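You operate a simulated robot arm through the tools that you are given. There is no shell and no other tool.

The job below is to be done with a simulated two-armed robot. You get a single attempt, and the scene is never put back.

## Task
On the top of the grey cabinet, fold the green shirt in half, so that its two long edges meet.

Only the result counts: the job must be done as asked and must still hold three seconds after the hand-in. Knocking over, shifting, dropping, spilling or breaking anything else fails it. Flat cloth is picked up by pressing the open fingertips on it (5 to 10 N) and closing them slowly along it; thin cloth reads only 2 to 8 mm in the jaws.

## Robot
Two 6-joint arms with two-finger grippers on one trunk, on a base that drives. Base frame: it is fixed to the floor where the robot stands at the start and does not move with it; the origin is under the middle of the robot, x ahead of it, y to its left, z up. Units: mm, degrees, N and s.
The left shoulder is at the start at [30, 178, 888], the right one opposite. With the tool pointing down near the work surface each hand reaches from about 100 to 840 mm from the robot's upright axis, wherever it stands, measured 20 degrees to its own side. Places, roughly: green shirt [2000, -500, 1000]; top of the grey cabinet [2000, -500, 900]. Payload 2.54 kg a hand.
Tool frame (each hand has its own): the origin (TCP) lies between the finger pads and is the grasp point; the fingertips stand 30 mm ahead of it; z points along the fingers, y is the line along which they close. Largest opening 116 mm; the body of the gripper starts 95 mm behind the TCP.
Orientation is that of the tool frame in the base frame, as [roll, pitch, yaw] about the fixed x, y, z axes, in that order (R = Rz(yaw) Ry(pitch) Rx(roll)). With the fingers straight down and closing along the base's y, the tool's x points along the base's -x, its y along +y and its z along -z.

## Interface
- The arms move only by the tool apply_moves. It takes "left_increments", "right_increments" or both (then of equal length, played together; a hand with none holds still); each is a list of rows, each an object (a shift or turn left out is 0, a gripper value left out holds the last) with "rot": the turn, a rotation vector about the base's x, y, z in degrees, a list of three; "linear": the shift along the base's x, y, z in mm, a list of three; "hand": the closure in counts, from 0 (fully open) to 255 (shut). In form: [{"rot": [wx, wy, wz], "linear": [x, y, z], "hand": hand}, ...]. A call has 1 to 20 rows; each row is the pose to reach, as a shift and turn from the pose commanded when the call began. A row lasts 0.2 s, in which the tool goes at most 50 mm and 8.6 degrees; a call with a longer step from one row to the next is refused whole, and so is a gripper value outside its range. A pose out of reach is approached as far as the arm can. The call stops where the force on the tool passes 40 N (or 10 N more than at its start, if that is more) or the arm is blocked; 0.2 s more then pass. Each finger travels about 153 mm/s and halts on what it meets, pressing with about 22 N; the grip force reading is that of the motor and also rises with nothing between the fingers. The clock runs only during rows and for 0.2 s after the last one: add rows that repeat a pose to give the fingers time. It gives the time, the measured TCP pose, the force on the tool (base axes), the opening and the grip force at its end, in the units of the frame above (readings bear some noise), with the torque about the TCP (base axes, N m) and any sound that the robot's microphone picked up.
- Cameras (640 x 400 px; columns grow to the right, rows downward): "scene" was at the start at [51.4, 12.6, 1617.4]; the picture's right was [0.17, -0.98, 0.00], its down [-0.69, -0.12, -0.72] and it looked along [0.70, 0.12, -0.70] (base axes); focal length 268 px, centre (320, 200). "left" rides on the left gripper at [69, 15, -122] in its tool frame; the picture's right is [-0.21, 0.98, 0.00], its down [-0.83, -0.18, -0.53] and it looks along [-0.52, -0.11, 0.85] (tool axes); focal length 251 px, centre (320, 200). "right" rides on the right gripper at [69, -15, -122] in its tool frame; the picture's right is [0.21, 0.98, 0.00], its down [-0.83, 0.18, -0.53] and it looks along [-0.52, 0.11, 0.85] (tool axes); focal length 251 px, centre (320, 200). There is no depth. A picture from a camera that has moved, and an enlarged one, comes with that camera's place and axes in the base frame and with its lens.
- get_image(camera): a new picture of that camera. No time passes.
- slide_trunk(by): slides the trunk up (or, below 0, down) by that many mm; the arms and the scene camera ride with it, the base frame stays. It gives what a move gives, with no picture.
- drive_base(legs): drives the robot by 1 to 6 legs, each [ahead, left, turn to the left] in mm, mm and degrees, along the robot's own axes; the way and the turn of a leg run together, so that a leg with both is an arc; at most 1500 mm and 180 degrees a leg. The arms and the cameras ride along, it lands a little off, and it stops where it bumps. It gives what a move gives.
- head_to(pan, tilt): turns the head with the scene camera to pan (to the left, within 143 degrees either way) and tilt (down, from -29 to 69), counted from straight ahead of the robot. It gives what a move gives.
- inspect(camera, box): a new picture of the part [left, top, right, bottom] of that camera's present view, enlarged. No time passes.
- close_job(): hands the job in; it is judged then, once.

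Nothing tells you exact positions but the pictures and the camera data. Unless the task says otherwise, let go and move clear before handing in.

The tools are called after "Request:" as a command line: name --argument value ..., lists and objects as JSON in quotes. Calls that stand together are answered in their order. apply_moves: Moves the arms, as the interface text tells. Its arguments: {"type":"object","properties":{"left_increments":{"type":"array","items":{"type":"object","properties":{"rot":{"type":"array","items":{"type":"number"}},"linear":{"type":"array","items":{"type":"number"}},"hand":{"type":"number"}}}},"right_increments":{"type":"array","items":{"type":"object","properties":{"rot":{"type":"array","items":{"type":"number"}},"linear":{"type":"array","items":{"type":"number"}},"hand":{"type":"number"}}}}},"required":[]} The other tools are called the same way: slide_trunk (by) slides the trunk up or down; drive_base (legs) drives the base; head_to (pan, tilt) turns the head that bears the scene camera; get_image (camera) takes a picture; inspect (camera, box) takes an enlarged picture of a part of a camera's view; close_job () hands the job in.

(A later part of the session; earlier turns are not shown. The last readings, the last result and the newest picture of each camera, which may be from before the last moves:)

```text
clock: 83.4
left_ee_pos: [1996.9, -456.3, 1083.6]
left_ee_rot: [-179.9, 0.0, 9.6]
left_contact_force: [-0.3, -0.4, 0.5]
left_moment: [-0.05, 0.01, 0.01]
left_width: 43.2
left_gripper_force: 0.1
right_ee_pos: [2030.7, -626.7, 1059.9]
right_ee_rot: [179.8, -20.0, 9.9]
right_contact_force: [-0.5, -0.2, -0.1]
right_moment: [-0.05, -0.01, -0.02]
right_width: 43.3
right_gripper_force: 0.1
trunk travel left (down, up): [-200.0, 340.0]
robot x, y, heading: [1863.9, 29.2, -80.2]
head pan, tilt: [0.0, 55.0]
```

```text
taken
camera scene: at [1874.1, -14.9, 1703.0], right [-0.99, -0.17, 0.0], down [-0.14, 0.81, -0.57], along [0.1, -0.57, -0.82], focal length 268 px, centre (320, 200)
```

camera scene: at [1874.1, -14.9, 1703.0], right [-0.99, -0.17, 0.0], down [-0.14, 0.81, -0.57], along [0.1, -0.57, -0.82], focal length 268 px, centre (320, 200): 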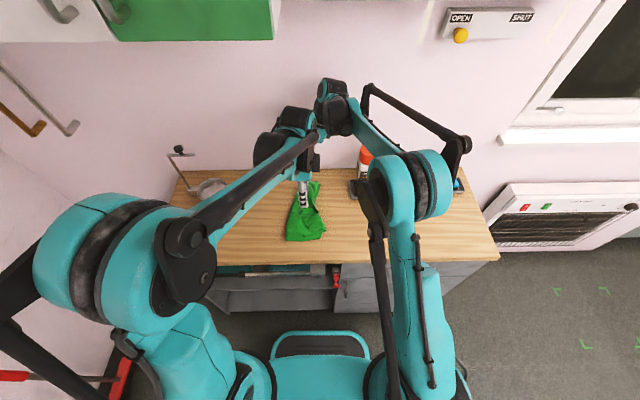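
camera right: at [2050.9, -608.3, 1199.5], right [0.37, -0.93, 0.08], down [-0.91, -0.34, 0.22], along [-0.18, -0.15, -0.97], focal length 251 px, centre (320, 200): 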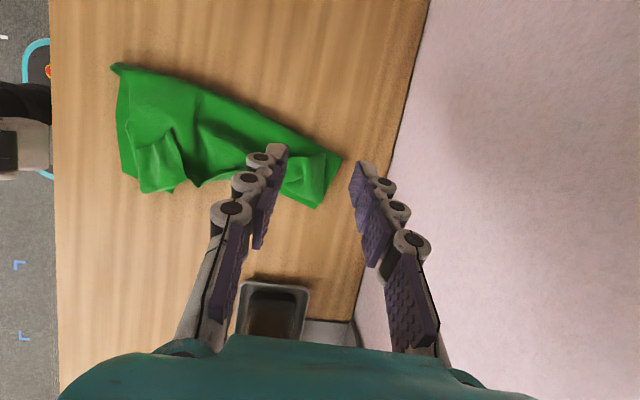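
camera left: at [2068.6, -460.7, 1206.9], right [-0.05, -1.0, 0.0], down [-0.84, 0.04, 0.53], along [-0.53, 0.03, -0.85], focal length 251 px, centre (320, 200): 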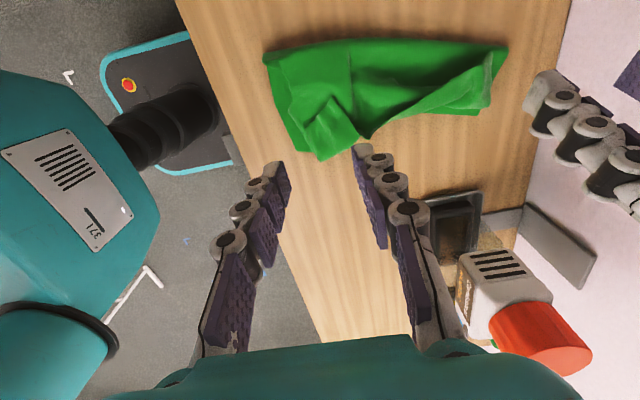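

The flap has come over, but the sleeve tip and the hem corner are curled back on top. I'll clear the hands for a proper look.

Request:
apply_moves --left_increments '[{"linear": [40, 10, 20]}, {"linear": [80, 25, 40]}, {"linear": [120, 45, 50]}, {"linear": [160, 65, 50]}, {"linear": [200, 80, 50]}]' --right_increments '[{"linear": [-10, 20, 30], "rot": [-0.6, 4, 0]}, {"linear": [-20, 40, 60], "rot": [-1.3, 8, 0]}, {"linear": [-40, 60, 80], "rot": [-2, 12, 0]}, {"linear": [-60, 80, 90], "rot": [-2.7, 16, 0]}, {"linear": [-80, 100, 90], "rot": [-3.34, 19.7, 0]}]'

Request:
get_image --camera "left"

Request:
get_image --camera "right"

Request:
inspect --camera "scene" --box '[240, 150, 400, 250]'

```text
clock: 84.6
left_ee_pos: [2198.6, -376.8, 1135.5]
left_ee_rot: [-179.9, 0.0, 9.6]
left_contact_force: [-0.5, -0.3, 0.0]
left_moment: [-0.04, 0.01, 0.01]
left_width: 43.4
left_gripper_force: 0.1
right_ee_pos: [1951.2, -526.0, 1150.1]
right_ee_rot: [-179.9, 0.2, 10.0]
right_contact_force: [0.5, -0.3, 0.2]
right_moment: [-0.01, 0.03, 0.02]
right_width: 43.3
right_gripper_force: 0.0
trunk travel left (down, up): [-200.0, 340.0]
robot x, y, heading: [1865.3, 26.0, -80.3]
head pan, tilt: [0.0, 55.0]
```

```text
taken
camera left: at [2270.3, -380.2, 1257.3], right [-0.05, -1.0, 0.0], down [-0.84, 0.04, 0.53], along [-0.53, 0.03, -0.84], focal length 251 px, centre (320, 200)
```

left: 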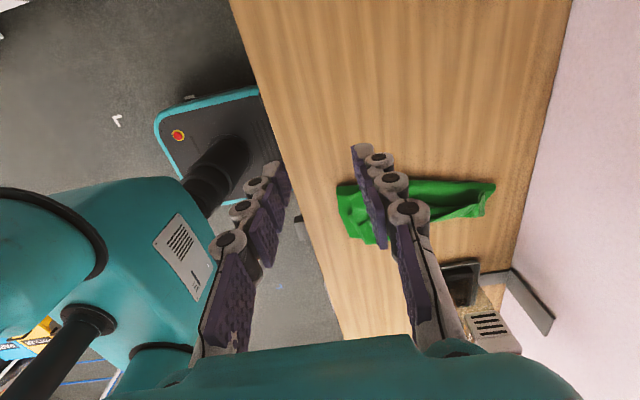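

```text
taken
camera right: at [2016.3, -500.0, 1272.7], right [0.38, -0.93, 0.0], down [-0.78, -0.32, 0.54], along [-0.5, -0.2, -0.84], focal length 251 px, centre (320, 200)
```

right: 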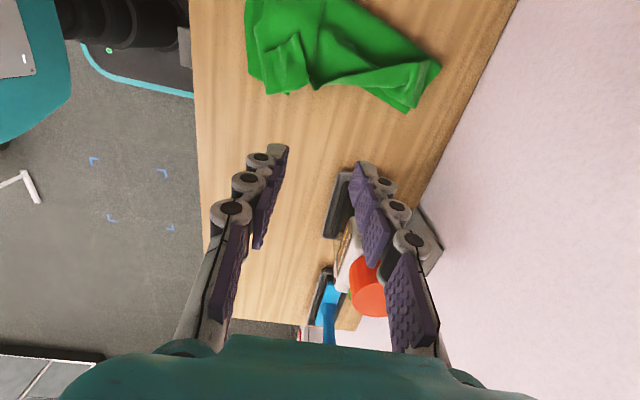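

```text
4.00 times, centred on (320, 200) of scene
camera zoom: at [1875.2, -15.1, 1703.0], right [-0.99, -0.17, 0.0], down [-0.14, 0.81, -0.57], along [0.1, -0.57, -0.82], focal length 1071 px, centre (320, 200)
```

zoom: 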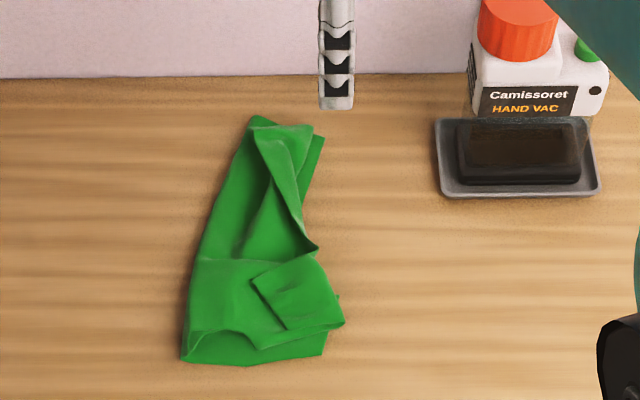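

Now it's clear: the crease runs straight but about 30 mm right of centre, and the sleeve tip and hem corner are hooked back to the left. I'll unroll the sleeve first with the right hand, gripping its tip edge and turning the gripper well over as it goes to the right.

Request:
apply_moves --right_increments '[{"linear": [9, 14, -10], "rot": [0, 0, 4.5], "hand": 197}, {"linear": [18, 28, -25], "rot": [0, 0, 9], "hand": 197}, {"linear": [27, 42, -60], "rot": [0, 0, 13], "hand": 197}, {"linear": [35.2, 55.7, -100], "rot": [0, 0, 17], "hand": 197}, {"linear": [35.2, 55.7, -145], "rot": [0, 0, 17], "hand": 197}, {"linear": [35.2, 55.7, -180], "rot": [0, 0, 17], "hand": 197}, {"linear": [35.2, 55.7, -205], "rot": [0, 0, 17], "hand": 197}]'

Request:
get_image --camera "right"

Request:
get_image --camera "scene"

Request:
get_image --camera "left"

```text
clock: 86.2
left_ee_pos: [2198.8, -377.0, 1134.7]
left_ee_rot: [-179.9, 0.0, 9.6]
left_contact_force: [-0.4, 0.3, 0.2]
left_moment: [-0.01, 0.02, -0.01]
left_width: 43.5
left_gripper_force: 0.2
right_ee_pos: [1982.3, -472.2, 944.2]
right_ee_rot: [179.9, 0.0, 26.8]
right_contact_force: [0.3, -0.6, -0.4]
right_moment: [0.02, -0.05, 0.0]
right_width: 26.3
right_gripper_force: 0.0
trunk travel left (down, up): [-200.0, 340.0]
robot x, y, heading: [1867.1, 27.1, -80.2]
head pan, tilt: [0.0, 55.0]
```

```text
taken
camera right: at [2038.3, -429.2, 1067.3], right [0.63, -0.77, 0.0], down [-0.65, -0.54, 0.53], along [-0.41, -0.34, -0.85], focal length 251 px, centre (320, 200)
```

right: 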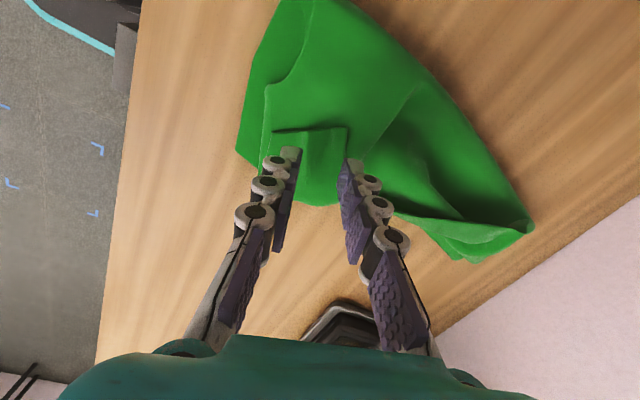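

```text
taken
camera scene: at [1874.9, -17.2, 1702.9], right [-0.99, -0.17, 0.0], down [-0.14, 0.81, -0.57], along [0.1, -0.56, -0.82], focal length 268 px, centre (320, 200)
```

scene: 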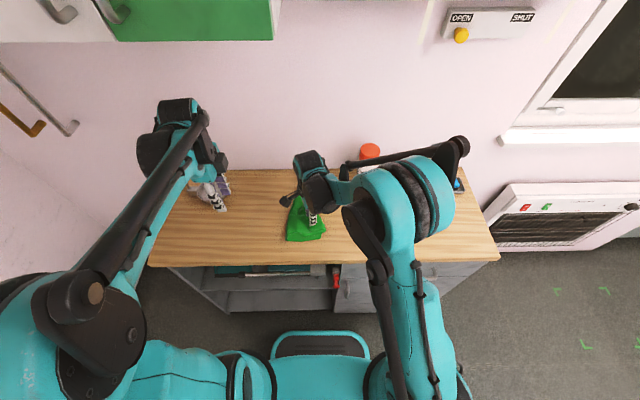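

```text
taken
camera left: at [2269.8, -382.0, 1256.8], right [-0.05, -1.0, 0.0], down [-0.84, 0.04, 0.53], along [-0.53, 0.03, -0.84], focal length 251 px, centre (320, 200)
```

left: 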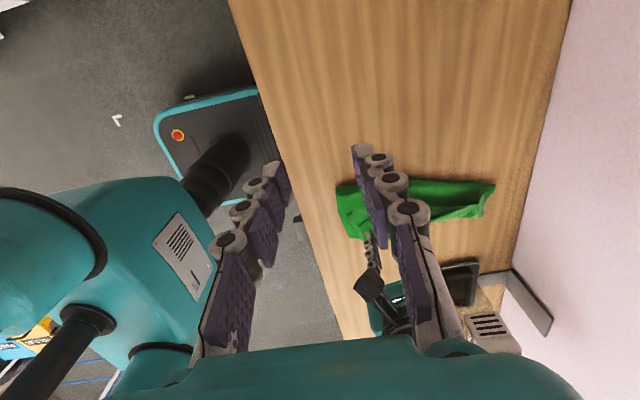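

The jaws line up with the sleeve's tip edge. A small shift toward the edge, then lowering to feel it.

Request:
apply_moves --right_increments '[{"linear": [3, 8, -5]}, {"linear": [4, 9, -12]}, {"linear": [4, 9, -16]}, {"linear": [4, 9, -19]}, {"linear": [4, 9, -21]}]'

Request:
inspect --camera "right" --box '[200, 60, 440, 210]'

```text
clock: 87.4
left_ee_pos: [2196.4, -376.8, 1134.4]
left_ee_rot: [-179.8, 0.0, 9.7]
left_contact_force: [-0.6, -0.1, -0.1]
left_moment: [-0.01, 0.0, 0.01]
left_width: 43.5
left_gripper_force: 0.1
right_ee_pos: [1989.7, -462.8, 921.8]
right_ee_rot: [180.0, 0.0, 26.9]
right_contact_force: [0.7, -0.2, 0.7]
right_moment: [-0.03, -0.03, 0.0]
right_width: 26.1
right_gripper_force: 0.1
trunk travel left (down, up): [-200.0, 340.0]
robot x, y, heading: [1869.7, 25.4, -80.3]
head pan, tilt: [0.0, 55.0]
```

```text
2.67 times, centred on (320, 135) of right
camera zoom: at [2044.6, -419.4, 1046.9], right [0.63, -0.77, 0.0], down [-0.65, -0.54, 0.53], along [-0.41, -0.34, -0.85], focal length 670 px, centre (320, 373)
```

zoom: 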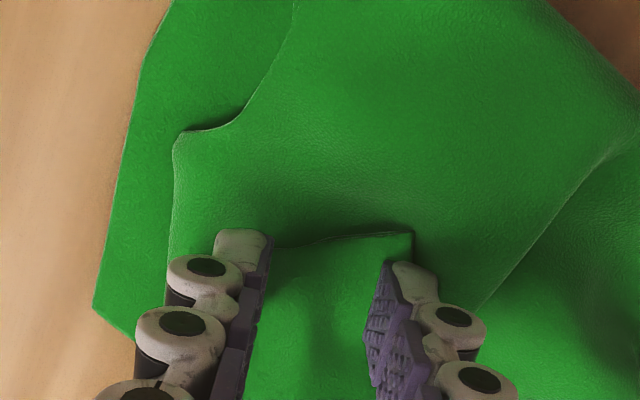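

Request:
apply_moves --right_increments '[{"linear": [2.5, -3, -1]}, {"linear": [2.5, -3, -3]}, {"linear": [2.5, -3, -4]}, {"linear": [2.5, -3, -4]}]'

Request:
inspect --camera "right" --box '[200, 60, 440, 210]'

```text
clock: 88.4
left_ee_pos: [2197.5, -377.7, 1135.3]
left_ee_rot: [-179.7, -0.1, 9.7]
left_contact_force: [0.1, -0.6, 0.1]
left_moment: [0.01, -0.01, -0.01]
left_width: 43.1
left_gripper_force: 0.1
right_ee_pos: [1992.5, -466.7, 918.2]
right_ee_rot: [180.0, 0.0, 26.9]
right_contact_force: [0.2, -0.9, 0.5]
right_moment: [-0.02, 0.02, -0.03]
right_width: 26.0
right_gripper_force: 0.1
trunk travel left (down, up): [-200.0, 340.0]
robot x, y, heading: [1866.3, 27.4, -80.5]
head pan, tilt: [0.0, 55.0]
```

```text
2.67 times, centred on (320, 135) of right
camera zoom: at [2047.3, -423.0, 1041.8], right [0.63, -0.77, 0.0], down [-0.65, -0.54, 0.53], along [-0.41, -0.34, -0.85], focal length 670 px, centre (320, 373)
```

zoom: 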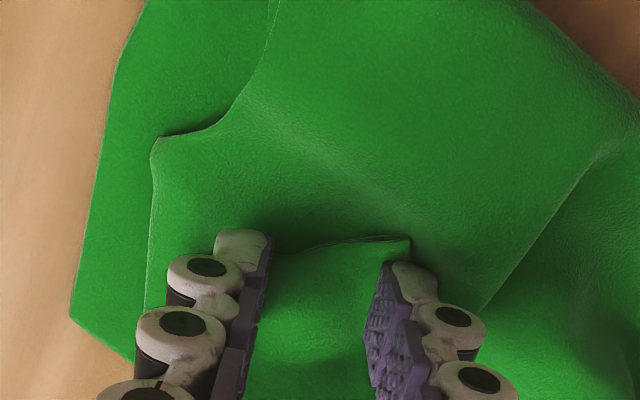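

Request:
apply_moves --right_increments '[{"linear": [1, 1, -1]}, {"linear": [1, 1, -2]}, {"linear": [1, 1, -3]}, {"linear": [1, 1, -3]}]'

```text
clock: 89.4
left_ee_pos: [2197.6, -378.2, 1134.5]
left_ee_rot: [-179.8, 0.0, 9.7]
left_contact_force: [0.1, 0.6, -0.2]
left_moment: [-0.01, 0.02, 0.0]
left_width: 42.9
left_gripper_force: 0.0
right_ee_pos: [1993.1, -466.4, 914.2]
right_ee_rot: [180.0, 0.0, 26.8]
right_contact_force: [-0.1, -0.2, 1.5]
right_moment: [-0.05, 0.0, 0.0]
right_width: 26.1
right_gripper_force: 0.0
trunk travel left (down, up): [-200.0, 340.0]
robot x, y, heading: [1870.8, 24.2, -80.5]
head pan, tilt: [0.0, 55.0]
```

Request:
apply_moves --right_increments '[{"linear": [0, 0, -0.7]}, {"linear": [0, 0, -1.2]}, {"linear": [0, 0, -1.2]}]'

Request:
inspect --camera "right" --box '[200, 60, 440, 210]'

```text
clock: 90.2
left_ee_pos: [2198.4, -377.3, 1134.3]
left_ee_rot: [-179.9, 0.1, 9.7]
left_contact_force: [-0.2, 0.2, -0.8]
left_moment: [0.0, -0.01, 0.01]
left_width: 43.3
left_gripper_force: 0.1
right_ee_pos: [1993.2, -466.1, 914.5]
right_ee_rot: [-179.9, -0.1, 26.9]
right_contact_force: [0.3, -0.7, 2.4]
right_moment: [-0.03, -0.02, 0.0]
right_width: 26.4
right_gripper_force: 0.0
trunk travel left (down, up): [-200.0, 340.0]
robot x, y, heading: [1868.2, 24.3, -80.2]
head pan, tilt: [0.0, 55.0]
```

```text
2.67 times, centred on (320, 135) of right
camera zoom: at [2047.8, -421.9, 1038.1], right [0.63, -0.77, 0.0], down [-0.65, -0.54, 0.53], along [-0.41, -0.34, -0.85], focal length 670 px, centre (320, 373)
```

zoom: 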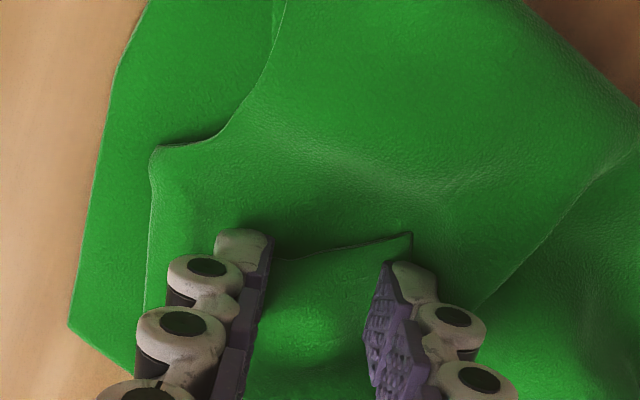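

Request:
apply_moves --right_increments '[{"linear": [0, 0, -0.8]}, {"linear": [0, 0, -0.8], "hand": 201}, {"linear": [0, 0, -0.8], "hand": 205}, {"linear": [0, 0, -0.8], "hand": 209}, {"linear": [0, 0, -0.8], "hand": 213}, {"linear": [0, 0, -0.8], "hand": 217}, {"linear": [0, 0, -0.8], "hand": 221}]'

Request:
inspect --camera "right" --box '[200, 60, 440, 210]'

```text
clock: 91.8
left_ee_pos: [2198.4, -377.6, 1135.4]
left_ee_rot: [-179.7, 0.0, 9.7]
left_contact_force: [-1.1, -0.4, 0.1]
left_moment: [0.02, -0.01, -0.02]
left_width: 43.3
left_gripper_force: 0.1
right_ee_pos: [1994.6, -465.3, 913.8]
right_ee_rot: [-180.0, 0.0, 26.9]
right_contact_force: [-0.6, 0.5, 1.4]
right_moment: [-0.02, -0.04, -0.02]
right_width: 14.5
right_gripper_force: 0.0
trunk travel left (down, up): [-200.0, 340.0]
robot x, y, heading: [1870.7, 26.7, -80.4]
head pan, tilt: [0.0, 55.0]
```

```text
2.67 times, centred on (320, 135) of right
camera zoom: at [2048.0, -421.9, 1037.5], right [0.63, -0.77, 0.0], down [-0.65, -0.54, 0.53], along [-0.41, -0.34, -0.85], focal length 670 px, centre (320, 373)
```

zoom: 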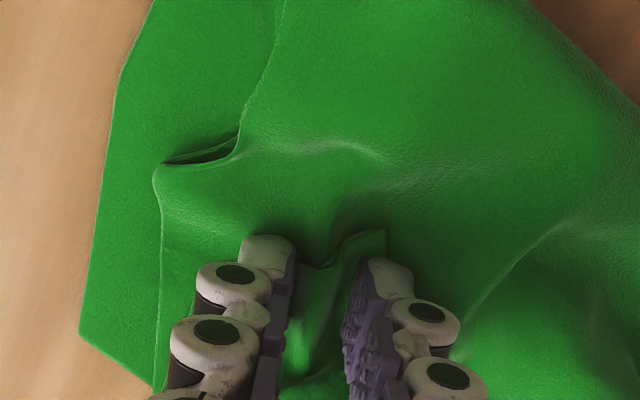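

Request:
apply_moves --right_increments '[{"linear": [0, 0, 0.5], "hand": 225}, {"linear": [0, 0, 1], "hand": 229}, {"linear": [0, 0, 1], "hand": 233}, {"linear": [0, 0, 1], "hand": 237}, {"linear": [0, 0, 1], "hand": 241}, {"linear": [0, 0, 1], "hand": 246}, {"linear": [0, 0, 1], "hand": 251}, {"linear": [0, 0, 1], "hand": 255}, {"linear": [0, 0, 1], "hand": 255}, {"linear": [0, 0, 5], "hand": 255}, {"linear": [0, 0, 12], "hand": 255}]'

Request:
inspect --camera "right" --box '[200, 60, 440, 210]'

Request:
inspect --camera "scene" --box '[240, 150, 400, 250]'

```text
clock: 94.2
left_ee_pos: [2196.8, -376.5, 1135.4]
left_ee_rot: [-179.9, 0.0, 9.7]
left_contact_force: [-0.3, 0.8, 0.0]
left_moment: [-0.01, -0.01, 0.0]
left_width: 43.1
left_gripper_force: 0.0
right_ee_pos: [1993.7, -464.9, 925.7]
right_ee_rot: [-179.9, 0.1, 26.9]
right_contact_force: [-0.1, -0.4, 0.3]
right_moment: [0.0, 0.0, 0.0]
right_width: 3.7
right_gripper_force: 22.2
trunk travel left (down, up): [-200.0, 340.0]
robot x, y, heading: [1869.4, 25.6, -80.2]
head pan, tilt: [0.0, 55.0]
```

```text
2.67 times, centred on (320, 135) of right
camera zoom: at [2048.4, -421.0, 1048.8], right [0.63, -0.77, 0.0], down [-0.65, -0.54, 0.53], along [-0.41, -0.34, -0.85], focal length 670 px, centre (320, 373)
```

zoom: 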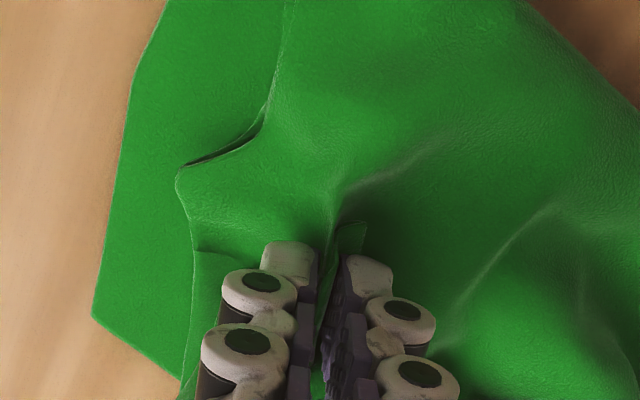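

```text
4.00 times, centred on (320, 200) of scene
camera zoom: at [1874.5, -16.3, 1703.0], right [-0.99, -0.17, 0.0], down [-0.14, 0.81, -0.57], along [0.1, -0.57, -0.82], focal length 1071 px, centre (320, 200)
```

zoom: 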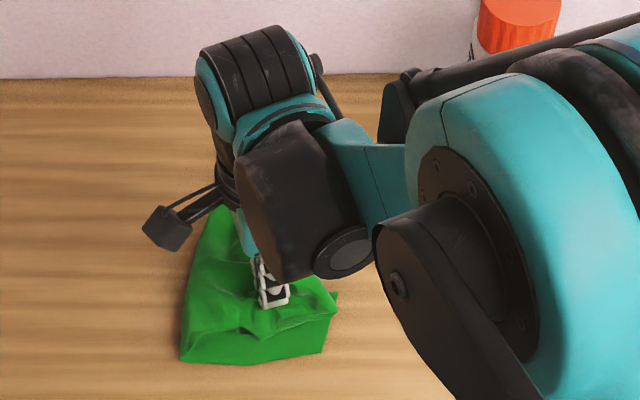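

Request:
apply_moves --right_increments '[{"linear": [0, 0, 10]}, {"linear": [0, 0, 20]}, {"linear": [0, 0, 30]}]'

Request:
get_image --camera "right"

Request:
inspect --camera "scene" --box '[240, 150, 400, 250]'

```text
clock: 95.0
left_ee_pos: [2198.6, -377.5, 1135.5]
left_ee_rot: [-179.9, 0.0, 9.7]
left_contact_force: [0.5, 0.1, 0.5]
left_moment: [0.0, 0.01, -0.04]
left_width: 43.1
left_gripper_force: 0.1
right_ee_pos: [1994.1, -466.3, 957.2]
right_ee_rot: [180.0, 0.0, 26.9]
right_contact_force: [0.7, 0.6, -0.3]
right_moment: [-0.02, -0.01, 0.05]
right_width: 4.1
right_gripper_force: 21.3
trunk travel left (down, up): [-200.0, 340.0]
robot x, y, heading: [1871.9, 23.5, -80.4]
head pan, tilt: [0.0, 55.0]
```

```text
taken
camera right: at [2048.3, -421.6, 1079.6], right [0.63, -0.77, 0.0], down [-0.65, -0.54, 0.53], along [-0.41, -0.34, -0.85], focal length 251 px, centre (320, 200)
```

right: 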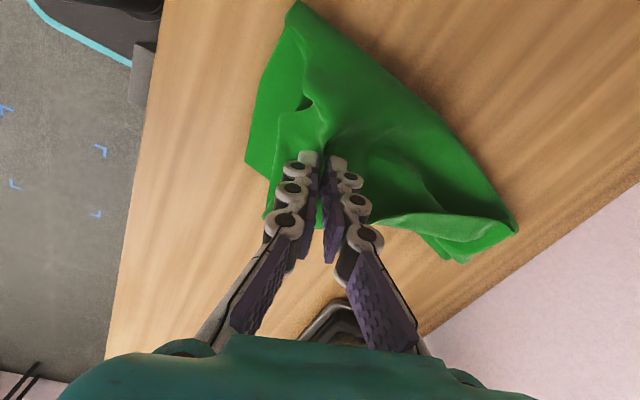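

```text
4.00 times, centred on (320, 200) of scene
camera zoom: at [1874.4, -16.1, 1703.0], right [-0.99, -0.17, 0.0], down [-0.14, 0.81, -0.57], along [0.1, -0.57, -0.82], focal length 1071 px, centre (320, 200)
```

zoom: 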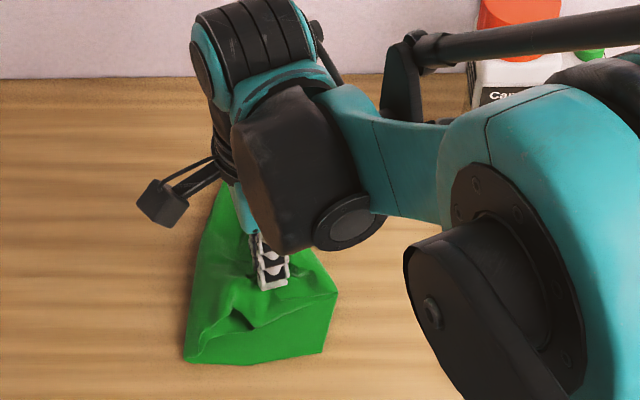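

The pinch caught two layers, so unrolling this way won't work. A cleaner approach is to uncover the shirt's right edge, hang the whole shirt from it so that everything straightens, then lay the first half leftward and bring the held edge back over; that leaves no hook. First I'll carry the flap back left and drop it.

Request:
apply_moves --right_increments '[{"linear": [10, 2, 15]}, {"linear": [25, 4, 35]}, {"linear": [45, 7, 50]}, {"linear": [70, 11, 60]}, {"linear": [95, 15, 60]}, {"linear": [120, 20, 55]}, {"linear": [145, 24, 45]}, {"linear": [165, 27, 30]}, {"linear": [180, 30, 15]}]'

Request:
get_image --camera "right"

Request:
inspect --camera "scene" --box '[220, 140, 400, 252]'

Request:
get_image --camera "left"

```text
clock: 96.6
left_ee_pos: [2203.9, -379.1, 1134.1]
left_ee_rot: [179.9, -0.7, 10.2]
left_contact_force: [2.5, -3.4, 0.2]
left_moment: [0.06, 0.05, 0.09]
left_width: 45.9
left_gripper_force: 2.2
right_ee_pos: [2126.5, -442.7, 1006.6]
right_ee_rot: [-179.7, 0.1, 27.0]
right_contact_force: [-3.5, 3.1, -0.8]
right_moment: [-0.61, -0.31, 0.39]
right_width: 4.0
right_gripper_force: 21.8
trunk travel left (down, up): [-200.0, 340.0]
robot x, y, heading: [1866.3, 29.7, -80.5]
head pan, tilt: [0.0, 55.0]
stopped in row 7 (left hand): the force on the tool passed its limit at 72 N (the readings are from after the stop); the commanded pose is now the measured one
```

```text
taken
camera right: at [2182.0, -399.2, 1129.5], right [0.64, -0.77, -0.01], down [-0.65, -0.54, 0.54], along [-0.42, -0.34, -0.84], focal length 251 px, centre (320, 200)
```

right: 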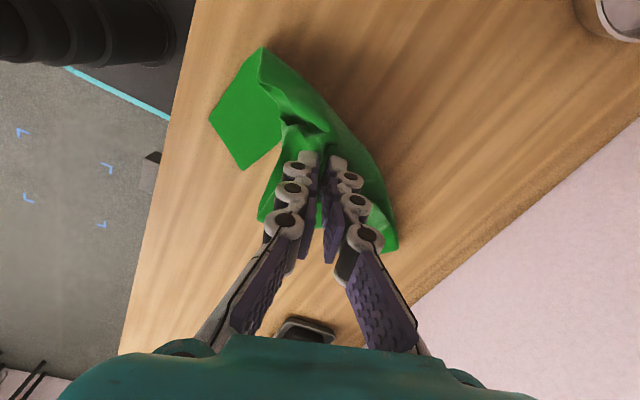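

```text
3.56 times, centred on (310, 196) of scene
camera zoom: at [1875.3, -16.8, 1702.9], right [-0.99, -0.17, 0.0], down [-0.14, 0.81, -0.57], along [0.1, -0.57, -0.82], focal length 952 px, centre (356, 214)
```

zoom: 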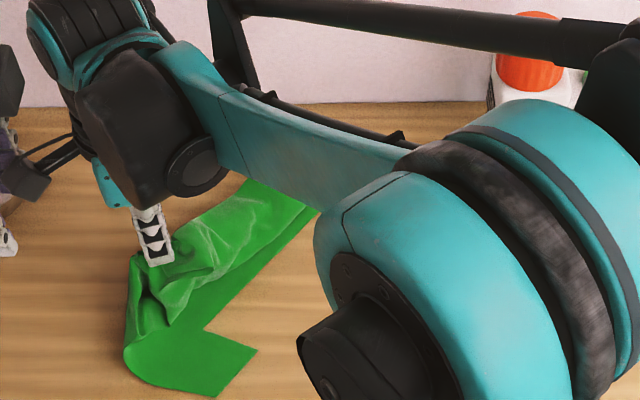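

```text
taken
camera left: at [2274.2, -381.1, 1257.2], right [-0.04, -1.0, 0.0], down [-0.85, 0.03, 0.52], along [-0.52, 0.02, -0.85], focal length 251 px, centre (320, 200)
```

left: 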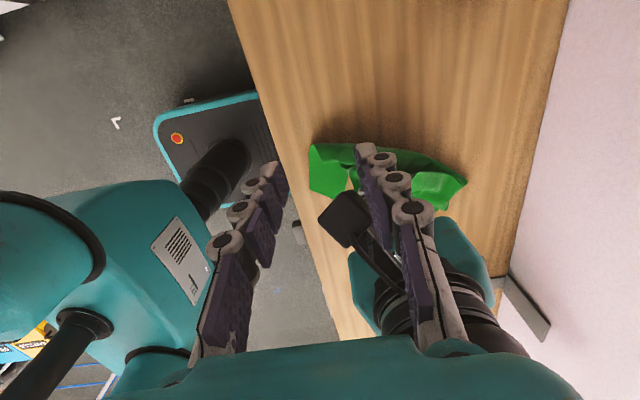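

The right wrist bumped the parked left hand. I'll move the left hand well away to the left, then let the right hand go.

Request:
apply_moves --left_increments '[{"linear": [20, 10, 20]}, {"linear": [45, 25, 40]}, {"linear": [70, 40, 55]}, {"linear": [95, 55, 60]}]'

Request:
apply_moves --right_increments '[{"linear": [8, 2, -12]}, {"linear": [16, 4, -28]}, {"linear": [20, 5, -40]}, {"linear": [20, 5, -40], "hand": 200}, {"linear": [20, 5, -40], "hand": 170}, {"linear": [20, 5, -30], "hand": 150}, {"linear": [15, 5, 0], "hand": 150}, {"linear": [10, 5, 40], "hand": 150}, {"linear": [10, 5, 85], "hand": 150}]'

Request:
get_image --camera "right"

Request:
get_image --camera "scene"

Request:
get_image --camera "left"

```text
clock: 97.6
left_ee_pos: [2298.0, -321.7, 1194.0]
left_ee_rot: [-179.9, -0.6, 10.3]
left_contact_force: [0.2, -0.5, -1.3]
left_moment: [-0.01, 0.0, 0.0]
left_width: 43.5
left_gripper_force: 0.0
right_ee_pos: [2126.3, -442.5, 1004.6]
right_ee_rot: [-179.8, 0.0, 26.9]
right_contact_force: [0.8, -0.7, -0.1]
right_moment: [-0.02, 0.04, 0.08]
right_width: 4.0
right_gripper_force: 22.3
trunk travel left (down, up): [-200.0, 340.0]
robot x, y, heading: [1870.0, 23.1, -80.0]
head pan, tilt: [0.0, 55.0]
```

```text
clock: 99.6
left_ee_pos: [2296.5, -322.3, 1192.9]
left_ee_rot: [179.9, -0.7, 10.1]
left_contact_force: [-0.5, 0.1, 0.1]
left_moment: [-0.02, 0.02, 0.04]
left_width: 43.2
left_gripper_force: 0.1
right_ee_pos: [2134.6, -438.8, 1090.2]
right_ee_rot: [-179.9, 0.0, 26.9]
right_contact_force: [0.8, 0.9, 1.0]
right_moment: [-0.02, -0.03, -0.02]
right_width: 47.8
right_gripper_force: 0.2
trunk travel left (down, up): [-200.0, 340.0]
robot x, y, heading: [1864.3, 22.9, -80.0]
head pan, tilt: [0.0, 55.0]
```

```text
taken
camera right: at [2190.4, -395.2, 1214.4], right [0.63, -0.77, 0.0], down [-0.65, -0.54, 0.53], along [-0.42, -0.34, -0.84], focal length 251 px, centre (320, 200)
```

right: 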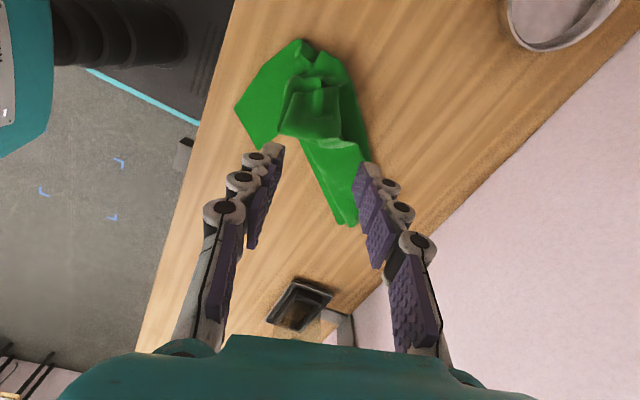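

```text
taken
camera scene: at [1874.2, -15.6, 1703.0], right [-0.99, -0.17, 0.0], down [-0.14, 0.81, -0.57], along [0.1, -0.57, -0.82], focal length 268 px, centre (320, 200)
```

scene: 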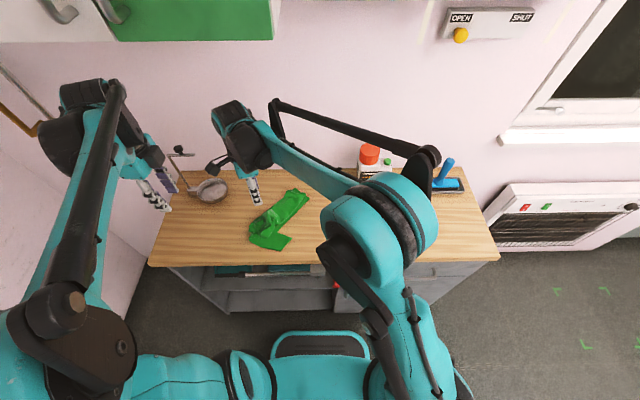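

```text
taken
camera left: at [2367.4, -324.8, 1316.3], right [-0.04, -1.0, 0.0], down [-0.85, 0.03, 0.52], along [-0.52, 0.02, -0.85], focal length 251 px, centre (320, 200)
```

left: 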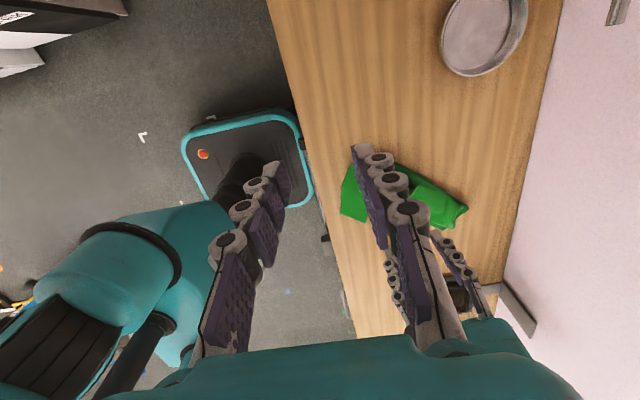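

The right edge is exposed now, and the shirt has turned so that this edge partly faces me. That suits a lateral two-hand hang: left hand on the right sleeve, right hand on the hem corner. Moving the right hand aside to see clearly.

Request:
apply_moves --right_increments '[{"linear": [-35, 15, 20], "rot": [0, 0, 8.5], "hand": 176}, {"linear": [-75, 30, 40], "rot": [0, 0, 17], "hand": 176}, {"linear": [-115, 45, 50], "rot": [0, 0, 25.5], "hand": 176}, {"linear": [-155, 60, 50], "rot": [0, 0, 34], "hand": 176}, {"linear": [-195, 75, 50], "rot": [0, 0, 42.5], "hand": 176}, {"linear": [-235, 80, 50], "rot": [0, 0, 51], "hand": 176}, {"linear": [-260, 80, 50], "rot": [0, 0, 59.5], "hand": 176}]'

Request:
get_image --camera "right"

Request:
inspect --camera "scene" --box '[220, 160, 380, 260]'

```text
clock: 101.2
left_ee_pos: [2296.5, -321.6, 1193.8]
left_ee_rot: [-180.0, -0.6, 10.1]
left_contact_force: [-1.3, -0.3, -0.7]
left_moment: [0.0, -0.03, -0.01]
left_width: 43.5
left_gripper_force: 0.0
right_ee_pos: [1873.4, -357.1, 1140.3]
right_ee_rot: [-179.8, 0.1, 86.6]
right_contact_force: [-0.3, 0.2, 0.0]
right_moment: [-0.02, -0.01, 0.0]
right_width: 35.9
right_gripper_force: 0.1
trunk travel left (down, up): [-200.0, 340.0]
robot x, y, heading: [1867.1, 30.2, -80.3]
head pan, tilt: [0.0, 55.0]
```

```text
taken
camera right: at [1863.8, -288.6, 1264.3], right [0.99, 0.16, 0.0], down [0.13, -0.83, 0.53], along [0.08, -0.53, -0.84], focal length 251 px, centre (320, 200)
```

right: 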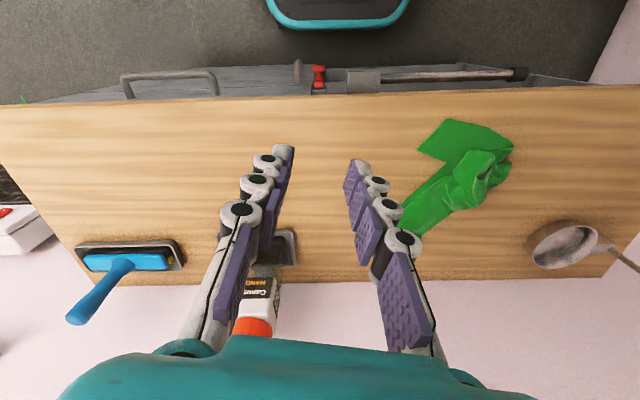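

```text
4.00 times, centred on (300, 210) of scene
camera zoom: at [1874.2, -16.0, 1703.0], right [-0.99, -0.17, 0.0], down [-0.14, 0.81, -0.57], along [0.1, -0.57, -0.82], focal length 1071 px, centre (400, 160)
```

zoom: 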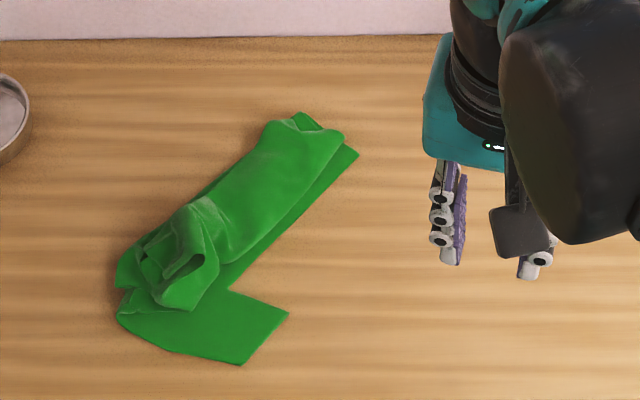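

The lower half is clearly visible: right sleeve tip around cab(-27,428) and hem corner at (-101,617), turned 37°. I'll rotate the left hand to match this edge and bring it above the sleeve tip, with the right hand above the hem corner.

Request:
apply_moves --left_increments '[{"linear": [-14, -4, 0], "rot": [0, 0, 8.4], "hand": 197}, {"linear": [-28, -8, 0], "rot": [0, 0, 16.8], "hand": 197}, {"linear": [-42, -12, 0], "rot": [0, 0, 25.2], "hand": 197}, {"linear": [-56, -16, 0], "rot": [0, 0, 33.6], "hand": 197}, {"linear": [-70, -20, 0], "rot": [0, 0, 42], "hand": 197}, {"linear": [-84, -24, 0], "rot": [0, 0, 50.4], "hand": 197}, {"linear": [-98, -28, -10], "rot": [0, 0, 58.8], "hand": 197}, {"linear": [-112, -32, -20], "rot": [0, 0, 67.2], "hand": 197}, {"linear": [-126, -36, -30], "rot": [0, 0, 75.6], "hand": 197}, {"linear": [-140, -40, -40], "rot": [0, 0, 84], "hand": 197}, {"linear": [-154, -44, -60], "rot": [0, 0, 92.4], "hand": 197}, {"linear": [-168, -48, -80], "rot": [0, 0, 100.8], "hand": 197}, {"linear": [-182, -52, -100], "rot": [0, 0, 109.2], "hand": 197}, {"linear": [-196, -56, -120], "rot": [0, 0, 117.6], "hand": 197}, {"linear": [-210, -60, -140], "rot": [0, 0, 126], "hand": 197}, {"linear": [-224, -64, -160], "rot": [0, 0, 134.4], "hand": 197}, {"linear": [-234, -68, -180], "rot": [0, 0, 142.6], "hand": 197}]'

Request:
get_image --camera "left"

Request:
get_image --camera "scene"

```text
clock: 104.8
left_ee_pos: [2064.1, -390.0, 1014.2]
left_ee_rot: [179.9, -0.6, 152.9]
left_contact_force: [0.1, 0.5, 0.0]
left_moment: [0.0, 0.04, 0.01]
left_width: 26.4
left_gripper_force: 0.0
right_ee_pos: [1875.1, -358.2, 1140.7]
right_ee_rot: [-179.8, 0.1, 86.4]
right_contact_force: [0.0, 0.4, 0.1]
right_moment: [-0.03, 0.01, -0.01]
right_width: 35.8
right_gripper_force: 0.1
trunk travel left (down, up): [-200.0, 340.0]
robot x, y, heading: [1867.8, 28.7, -80.4]
head pan, tilt: [0.0, 55.0]
```

```text
taken
camera left: at [2011.5, -346.9, 1136.5], right [0.64, 0.77, 0.0], down [0.66, -0.54, 0.52], along [0.4, -0.33, -0.85], focal length 251 px, centre (320, 200)
```

left: 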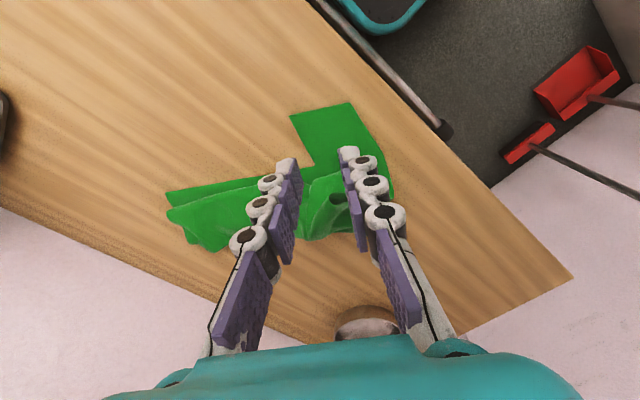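

```text
taken
camera scene: at [1874.5, -17.2, 1702.9], right [-0.99, -0.17, 0.0], down [-0.14, 0.81, -0.57], along [0.1, -0.56, -0.82], focal length 268 px, centre (320, 200)
```

scene: 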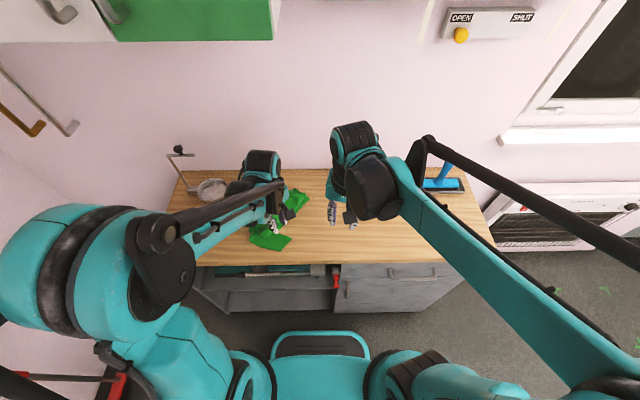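

The left hand is over the sleeve tip. Now the right hand to the hem corner.

Request:
apply_moves --left_increments '[{"linear": [-2, 2.5, 0]}, {"linear": [-2, 2.5, 0]}, {"linear": [-2, 2.5, 0]}, {"linear": [-2, 2.5, 0]}, {"linear": [-2, 2.5, 0]}, {"linear": [-2, 2.5, 0]}, {"linear": [-2, 2.5, 0]}, {"linear": [-2, 2.5, 0]}, {"linear": [-2, 2.5, 0]}, {"linear": [-2, 2.5, 0]}, {"linear": [-2, 2.5, 0]}]' --right_increments '[{"linear": [8, -45, 0], "rot": [0, 0, 8.3], "hand": 197}, {"linear": [16, -90, 0], "rot": [0, 0, 16.6], "hand": 197}, {"linear": [24, -135, 0], "rot": [0, 0, 24.9], "hand": 197}, {"linear": [32, -180, 0], "rot": [0, 0, 33.2], "hand": 197}, {"linear": [50, -203, 0], "rot": [0, 0, 41.5], "hand": 197}, {"linear": [85, -203, 0], "rot": [0, 0, 49.8], "hand": 197}, {"linear": [120, -203, 0], "rot": [0, 0, 58.1], "hand": 197}, {"linear": [152.6, -203, 0], "rot": [0, 0, 66.3], "hand": 197}, {"linear": [152.6, -203, -45], "rot": [0, 0, 66.3], "hand": 197}, {"linear": [152.6, -203, -90], "rot": [0, 0, 66.3], "hand": 197}, {"linear": [152.6, -203, -130], "rot": [0, 0, 66.3], "hand": 197}]'

Request:
get_image --camera "right"

Request:
get_image --camera "scene"

```text
clock: 107.2
left_ee_pos: [2062.5, -388.1, 1013.7]
left_ee_rot: [179.9, -0.6, 152.8]
left_contact_force: [-0.9, -1.3, -0.3]
left_moment: [0.08, 0.04, 0.02]
left_width: 26.4
left_gripper_force: 0.1
right_ee_pos: [2028.9, -562.2, 1007.9]
right_ee_rot: [-179.9, 0.1, 152.8]
right_contact_force: [1.0, -0.2, -0.5]
right_moment: [0.01, 0.01, 0.02]
right_width: 26.2
right_gripper_force: 0.1
trunk travel left (down, up): [-200.0, 340.0]
robot x, y, heading: [1868.6, 25.2, -80.2]
head pan, tilt: [0.0, 55.0]
```

```text
taken
camera right: at [1960.7, -544.8, 1131.9], right [0.26, 0.97, 0.0], down [0.82, -0.21, 0.53], along [0.52, -0.14, -0.85], focal length 251 px, centre (320, 200)
```

right: 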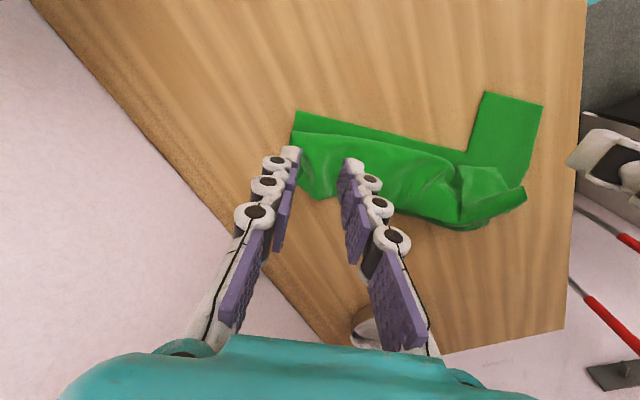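

```text
taken
camera scene: at [1874.5, -17.4, 1702.9], right [-0.99, -0.17, 0.0], down [-0.14, 0.81, -0.57], along [0.1, -0.56, -0.82], focal length 268 px, centre (320, 200)
```

scene: 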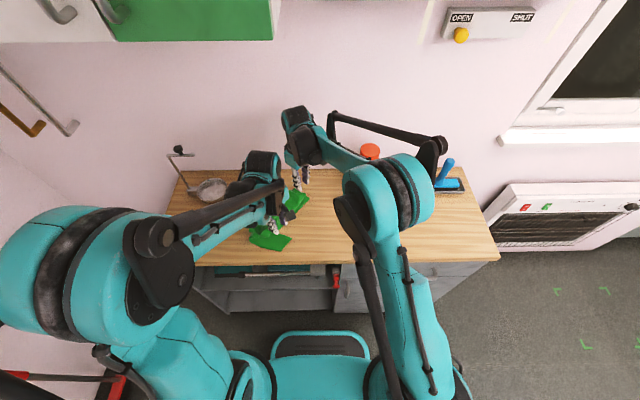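

Both hands are aligned with the exposed right edge, and the strip at the hem is about 17 mm wide. Fine shift, then lowering.

Request:
apply_moves --left_increments '[{"linear": [0, 0, -30]}, {"linear": [0, 0, -60]}, {"linear": [0, 0, -85]}, {"linear": [0, 0, -95]}, {"linear": [0, 0, -97]}]' --right_increments '[{"linear": [-2.2, 1.1, -30]}, {"linear": [-2.2, 1.1, -60]}, {"linear": [-2.2, 1.1, -80]}, {"linear": [-2.2, 1.1, -89]}, {"linear": [-2.2, 1.1, -91]}]'

Request:
inspect --camera "left" --box '[200, 60, 440, 210]'

Request:
inspect --camera "right" --box '[200, 60, 440, 210]'

```text
clock: 108.4
left_ee_pos: [2059.5, -386.7, 916.9]
left_ee_rot: [179.9, -0.6, 152.8]
left_contact_force: [0.6, 0.2, -1.0]
left_moment: [0.01, 0.02, 0.02]
left_width: 26.5
left_gripper_force: 0.0
right_ee_pos: [2027.8, -560.2, 919.4]
right_ee_rot: [-179.8, 0.0, 152.8]
right_contact_force: [0.6, -0.3, -0.2]
right_moment: [-0.02, -0.02, 0.04]
right_width: 26.6
right_gripper_force: 0.1
trunk travel left (down, up): [-200.0, 340.0]
robot x, y, heading: [1867.0, 26.9, -80.1]
head pan, tilt: [0.0, 55.0]
```

```text
2.67 times, centred on (320, 135) of left
camera zoom: at [2008.9, -342.6, 1040.5], right [0.64, 0.77, 0.0], down [0.66, -0.54, 0.52], along [0.4, -0.34, -0.85], focal length 670 px, centre (320, 373)
```

zoom: 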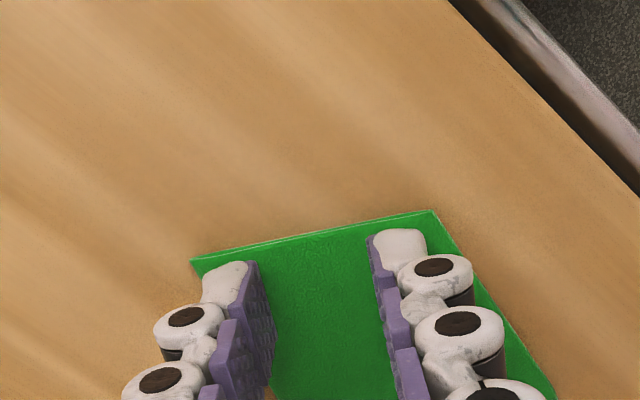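

```text
2.67 times, centred on (320, 135) of right
camera zoom: at [1959.2, -542.4, 1042.5], right [0.26, 0.97, 0.0], down [0.82, -0.21, 0.53], along [0.52, -0.14, -0.85], focal length 670 px, centre (320, 373)
```

zoom: 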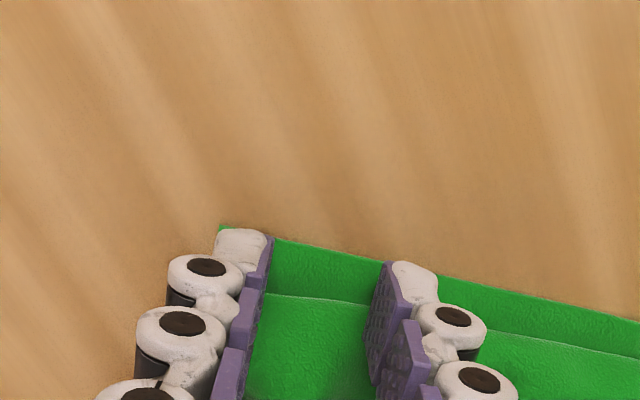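

Request:
apply_moves --left_increments '[{"linear": [1, 0, -2]}, {"linear": [1, 0, -4]}, {"linear": [1, 0, -5.5]}, {"linear": [1, 0, -6]}]' --right_increments '[{"linear": [-0.9, 5, -2]}, {"linear": [-0.9, 5, -5]}, {"linear": [-0.9, 5, -7.5]}, {"linear": [-0.9, 5, -8.5]}]'

```text
clock: 109.4
left_ee_pos: [2063.9, -387.6, 912.2]
left_ee_rot: [-180.0, -0.6, 152.9]
left_contact_force: [0.2, -0.5, 1.4]
left_moment: [-0.02, -0.01, 0.02]
left_width: 26.2
left_gripper_force: 0.1
right_ee_pos: [2026.5, -554.8, 912.0]
right_ee_rot: [-179.7, 0.1, 152.8]
right_contact_force: [3.2, -2.4, 17.3]
right_moment: [-0.17, -0.23, 0.01]
right_width: 26.9
right_gripper_force: 0.7
trunk travel left (down, up): [-200.0, 340.0]
robot x, y, heading: [1864.5, 26.5, -80.2]
head pan, tilt: [0.0, 55.0]
```

Request:
apply_moves --left_increments '[{"linear": [0, 0, -0.7]}, {"linear": [0, 0, -1]}, {"linear": [0, 0, -1]}]' --right_increments '[{"linear": [0, 0, 0.8]}, {"linear": [0, 0, 1.3]}, {"linear": [0, 0, 1.3]}]'

Request:
inspect --camera "right" --box '[200, 60, 440, 210]'

```text
clock: 110.2
left_ee_pos: [2063.2, -386.5, 910.2]
left_ee_rot: [-180.0, -0.6, 152.8]
left_contact_force: [-1.0, 0.7, 12.9]
left_moment: [0.01, 0.14, 0.0]
left_width: 26.9
left_gripper_force: 0.3
right_ee_pos: [2026.2, -555.2, 913.8]
right_ee_rot: [-179.8, 0.1, 152.8]
right_contact_force: [1.0, 0.4, 3.0]
right_moment: [-0.04, -0.01, 0.0]
right_width: 26.1
right_gripper_force: 0.0
trunk travel left (down, up): [-200.0, 340.0]
robot x, y, heading: [1865.7, 28.5, -80.5]
head pan, tilt: [0.0, 55.0]
```

```text
2.67 times, centred on (320, 135) of right
camera zoom: at [1957.4, -536.5, 1036.8], right [0.26, 0.97, 0.0], down [0.82, -0.21, 0.53], along [0.52, -0.14, -0.84], focal length 670 px, centre (320, 373)
```

zoom: 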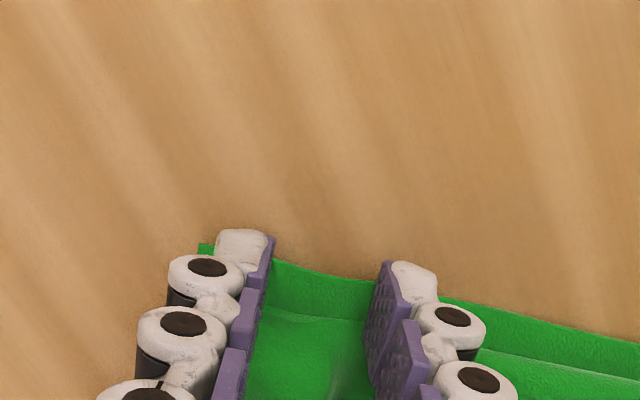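

Request:
apply_moves --left_increments '[{"linear": [0, 0, 0.5], "hand": 201}, {"linear": [0, 0, 0.5], "hand": 205}, {"linear": [0, 0, 0.5], "hand": 209}, {"linear": [0, 0, 0.5], "hand": 213}, {"linear": [0, 0, 0.5], "hand": 217}, {"linear": [0, 0, 0.5], "hand": 221}, {"linear": [0, 0, 0.5], "hand": 225}]' --right_increments '[{"linear": [0, 0, -0.5], "hand": 201}, {"linear": [0, 0, -0.5], "hand": 205}, {"linear": [0, 0, -0.5], "hand": 209}, {"linear": [0, 0, -0.5], "hand": 213}, {"linear": [0, 0, -0.5], "hand": 217}, {"linear": [0, 0, -0.5], "hand": 221}, {"linear": [0, 0, -0.5], "hand": 225}]'

Request:
inspect --camera "left" --box '[200, 60, 440, 210]'

Request:
inspect --camera "right" --box '[200, 60, 440, 210]'

```text
clock: 111.8
left_ee_pos: [2062.7, -388.4, 911.9]
left_ee_rot: [-180.0, -0.6, 152.8]
left_contact_force: [0.8, 0.4, 0.6]
left_moment: [0.03, -0.07, 0.0]
left_width: 13.8
left_gripper_force: 0.0
right_ee_pos: [2025.9, -555.2, 912.5]
right_ee_rot: [-179.8, 0.0, 152.8]
right_contact_force: [0.2, 0.8, 3.7]
right_moment: [-0.01, -0.02, -0.02]
right_width: 12.8
right_gripper_force: 0.1
trunk travel left (down, up): [-200.0, 340.0]
robot x, y, heading: [1869.5, 29.7, -80.4]
head pan, tilt: [0.0, 55.0]
```

```text
2.67 times, centred on (320, 135) of left
camera zoom: at [2011.2, -343.7, 1034.2], right [0.64, 0.77, 0.0], down [0.66, -0.54, 0.52], along [0.4, -0.34, -0.85], focal length 670 px, centre (320, 373)
```

zoom: 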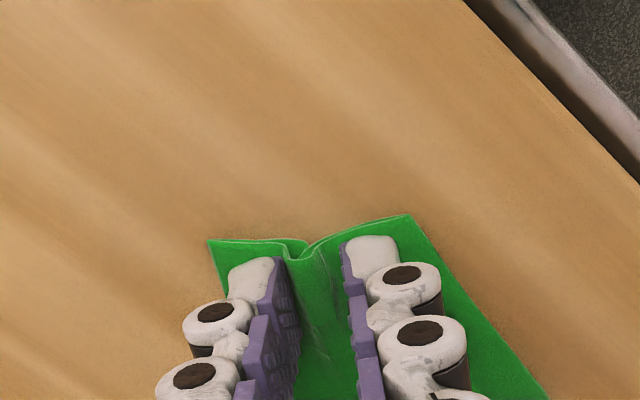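

```text
2.67 times, centred on (320, 135) of right
camera zoom: at [1957.7, -536.9, 1035.9], right [0.26, 0.97, 0.0], down [0.82, -0.21, 0.53], along [0.52, -0.14, -0.84], focal length 670 px, centre (320, 373)
```

zoom: 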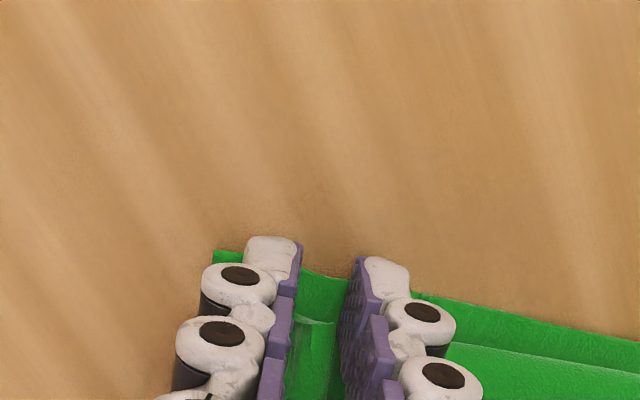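

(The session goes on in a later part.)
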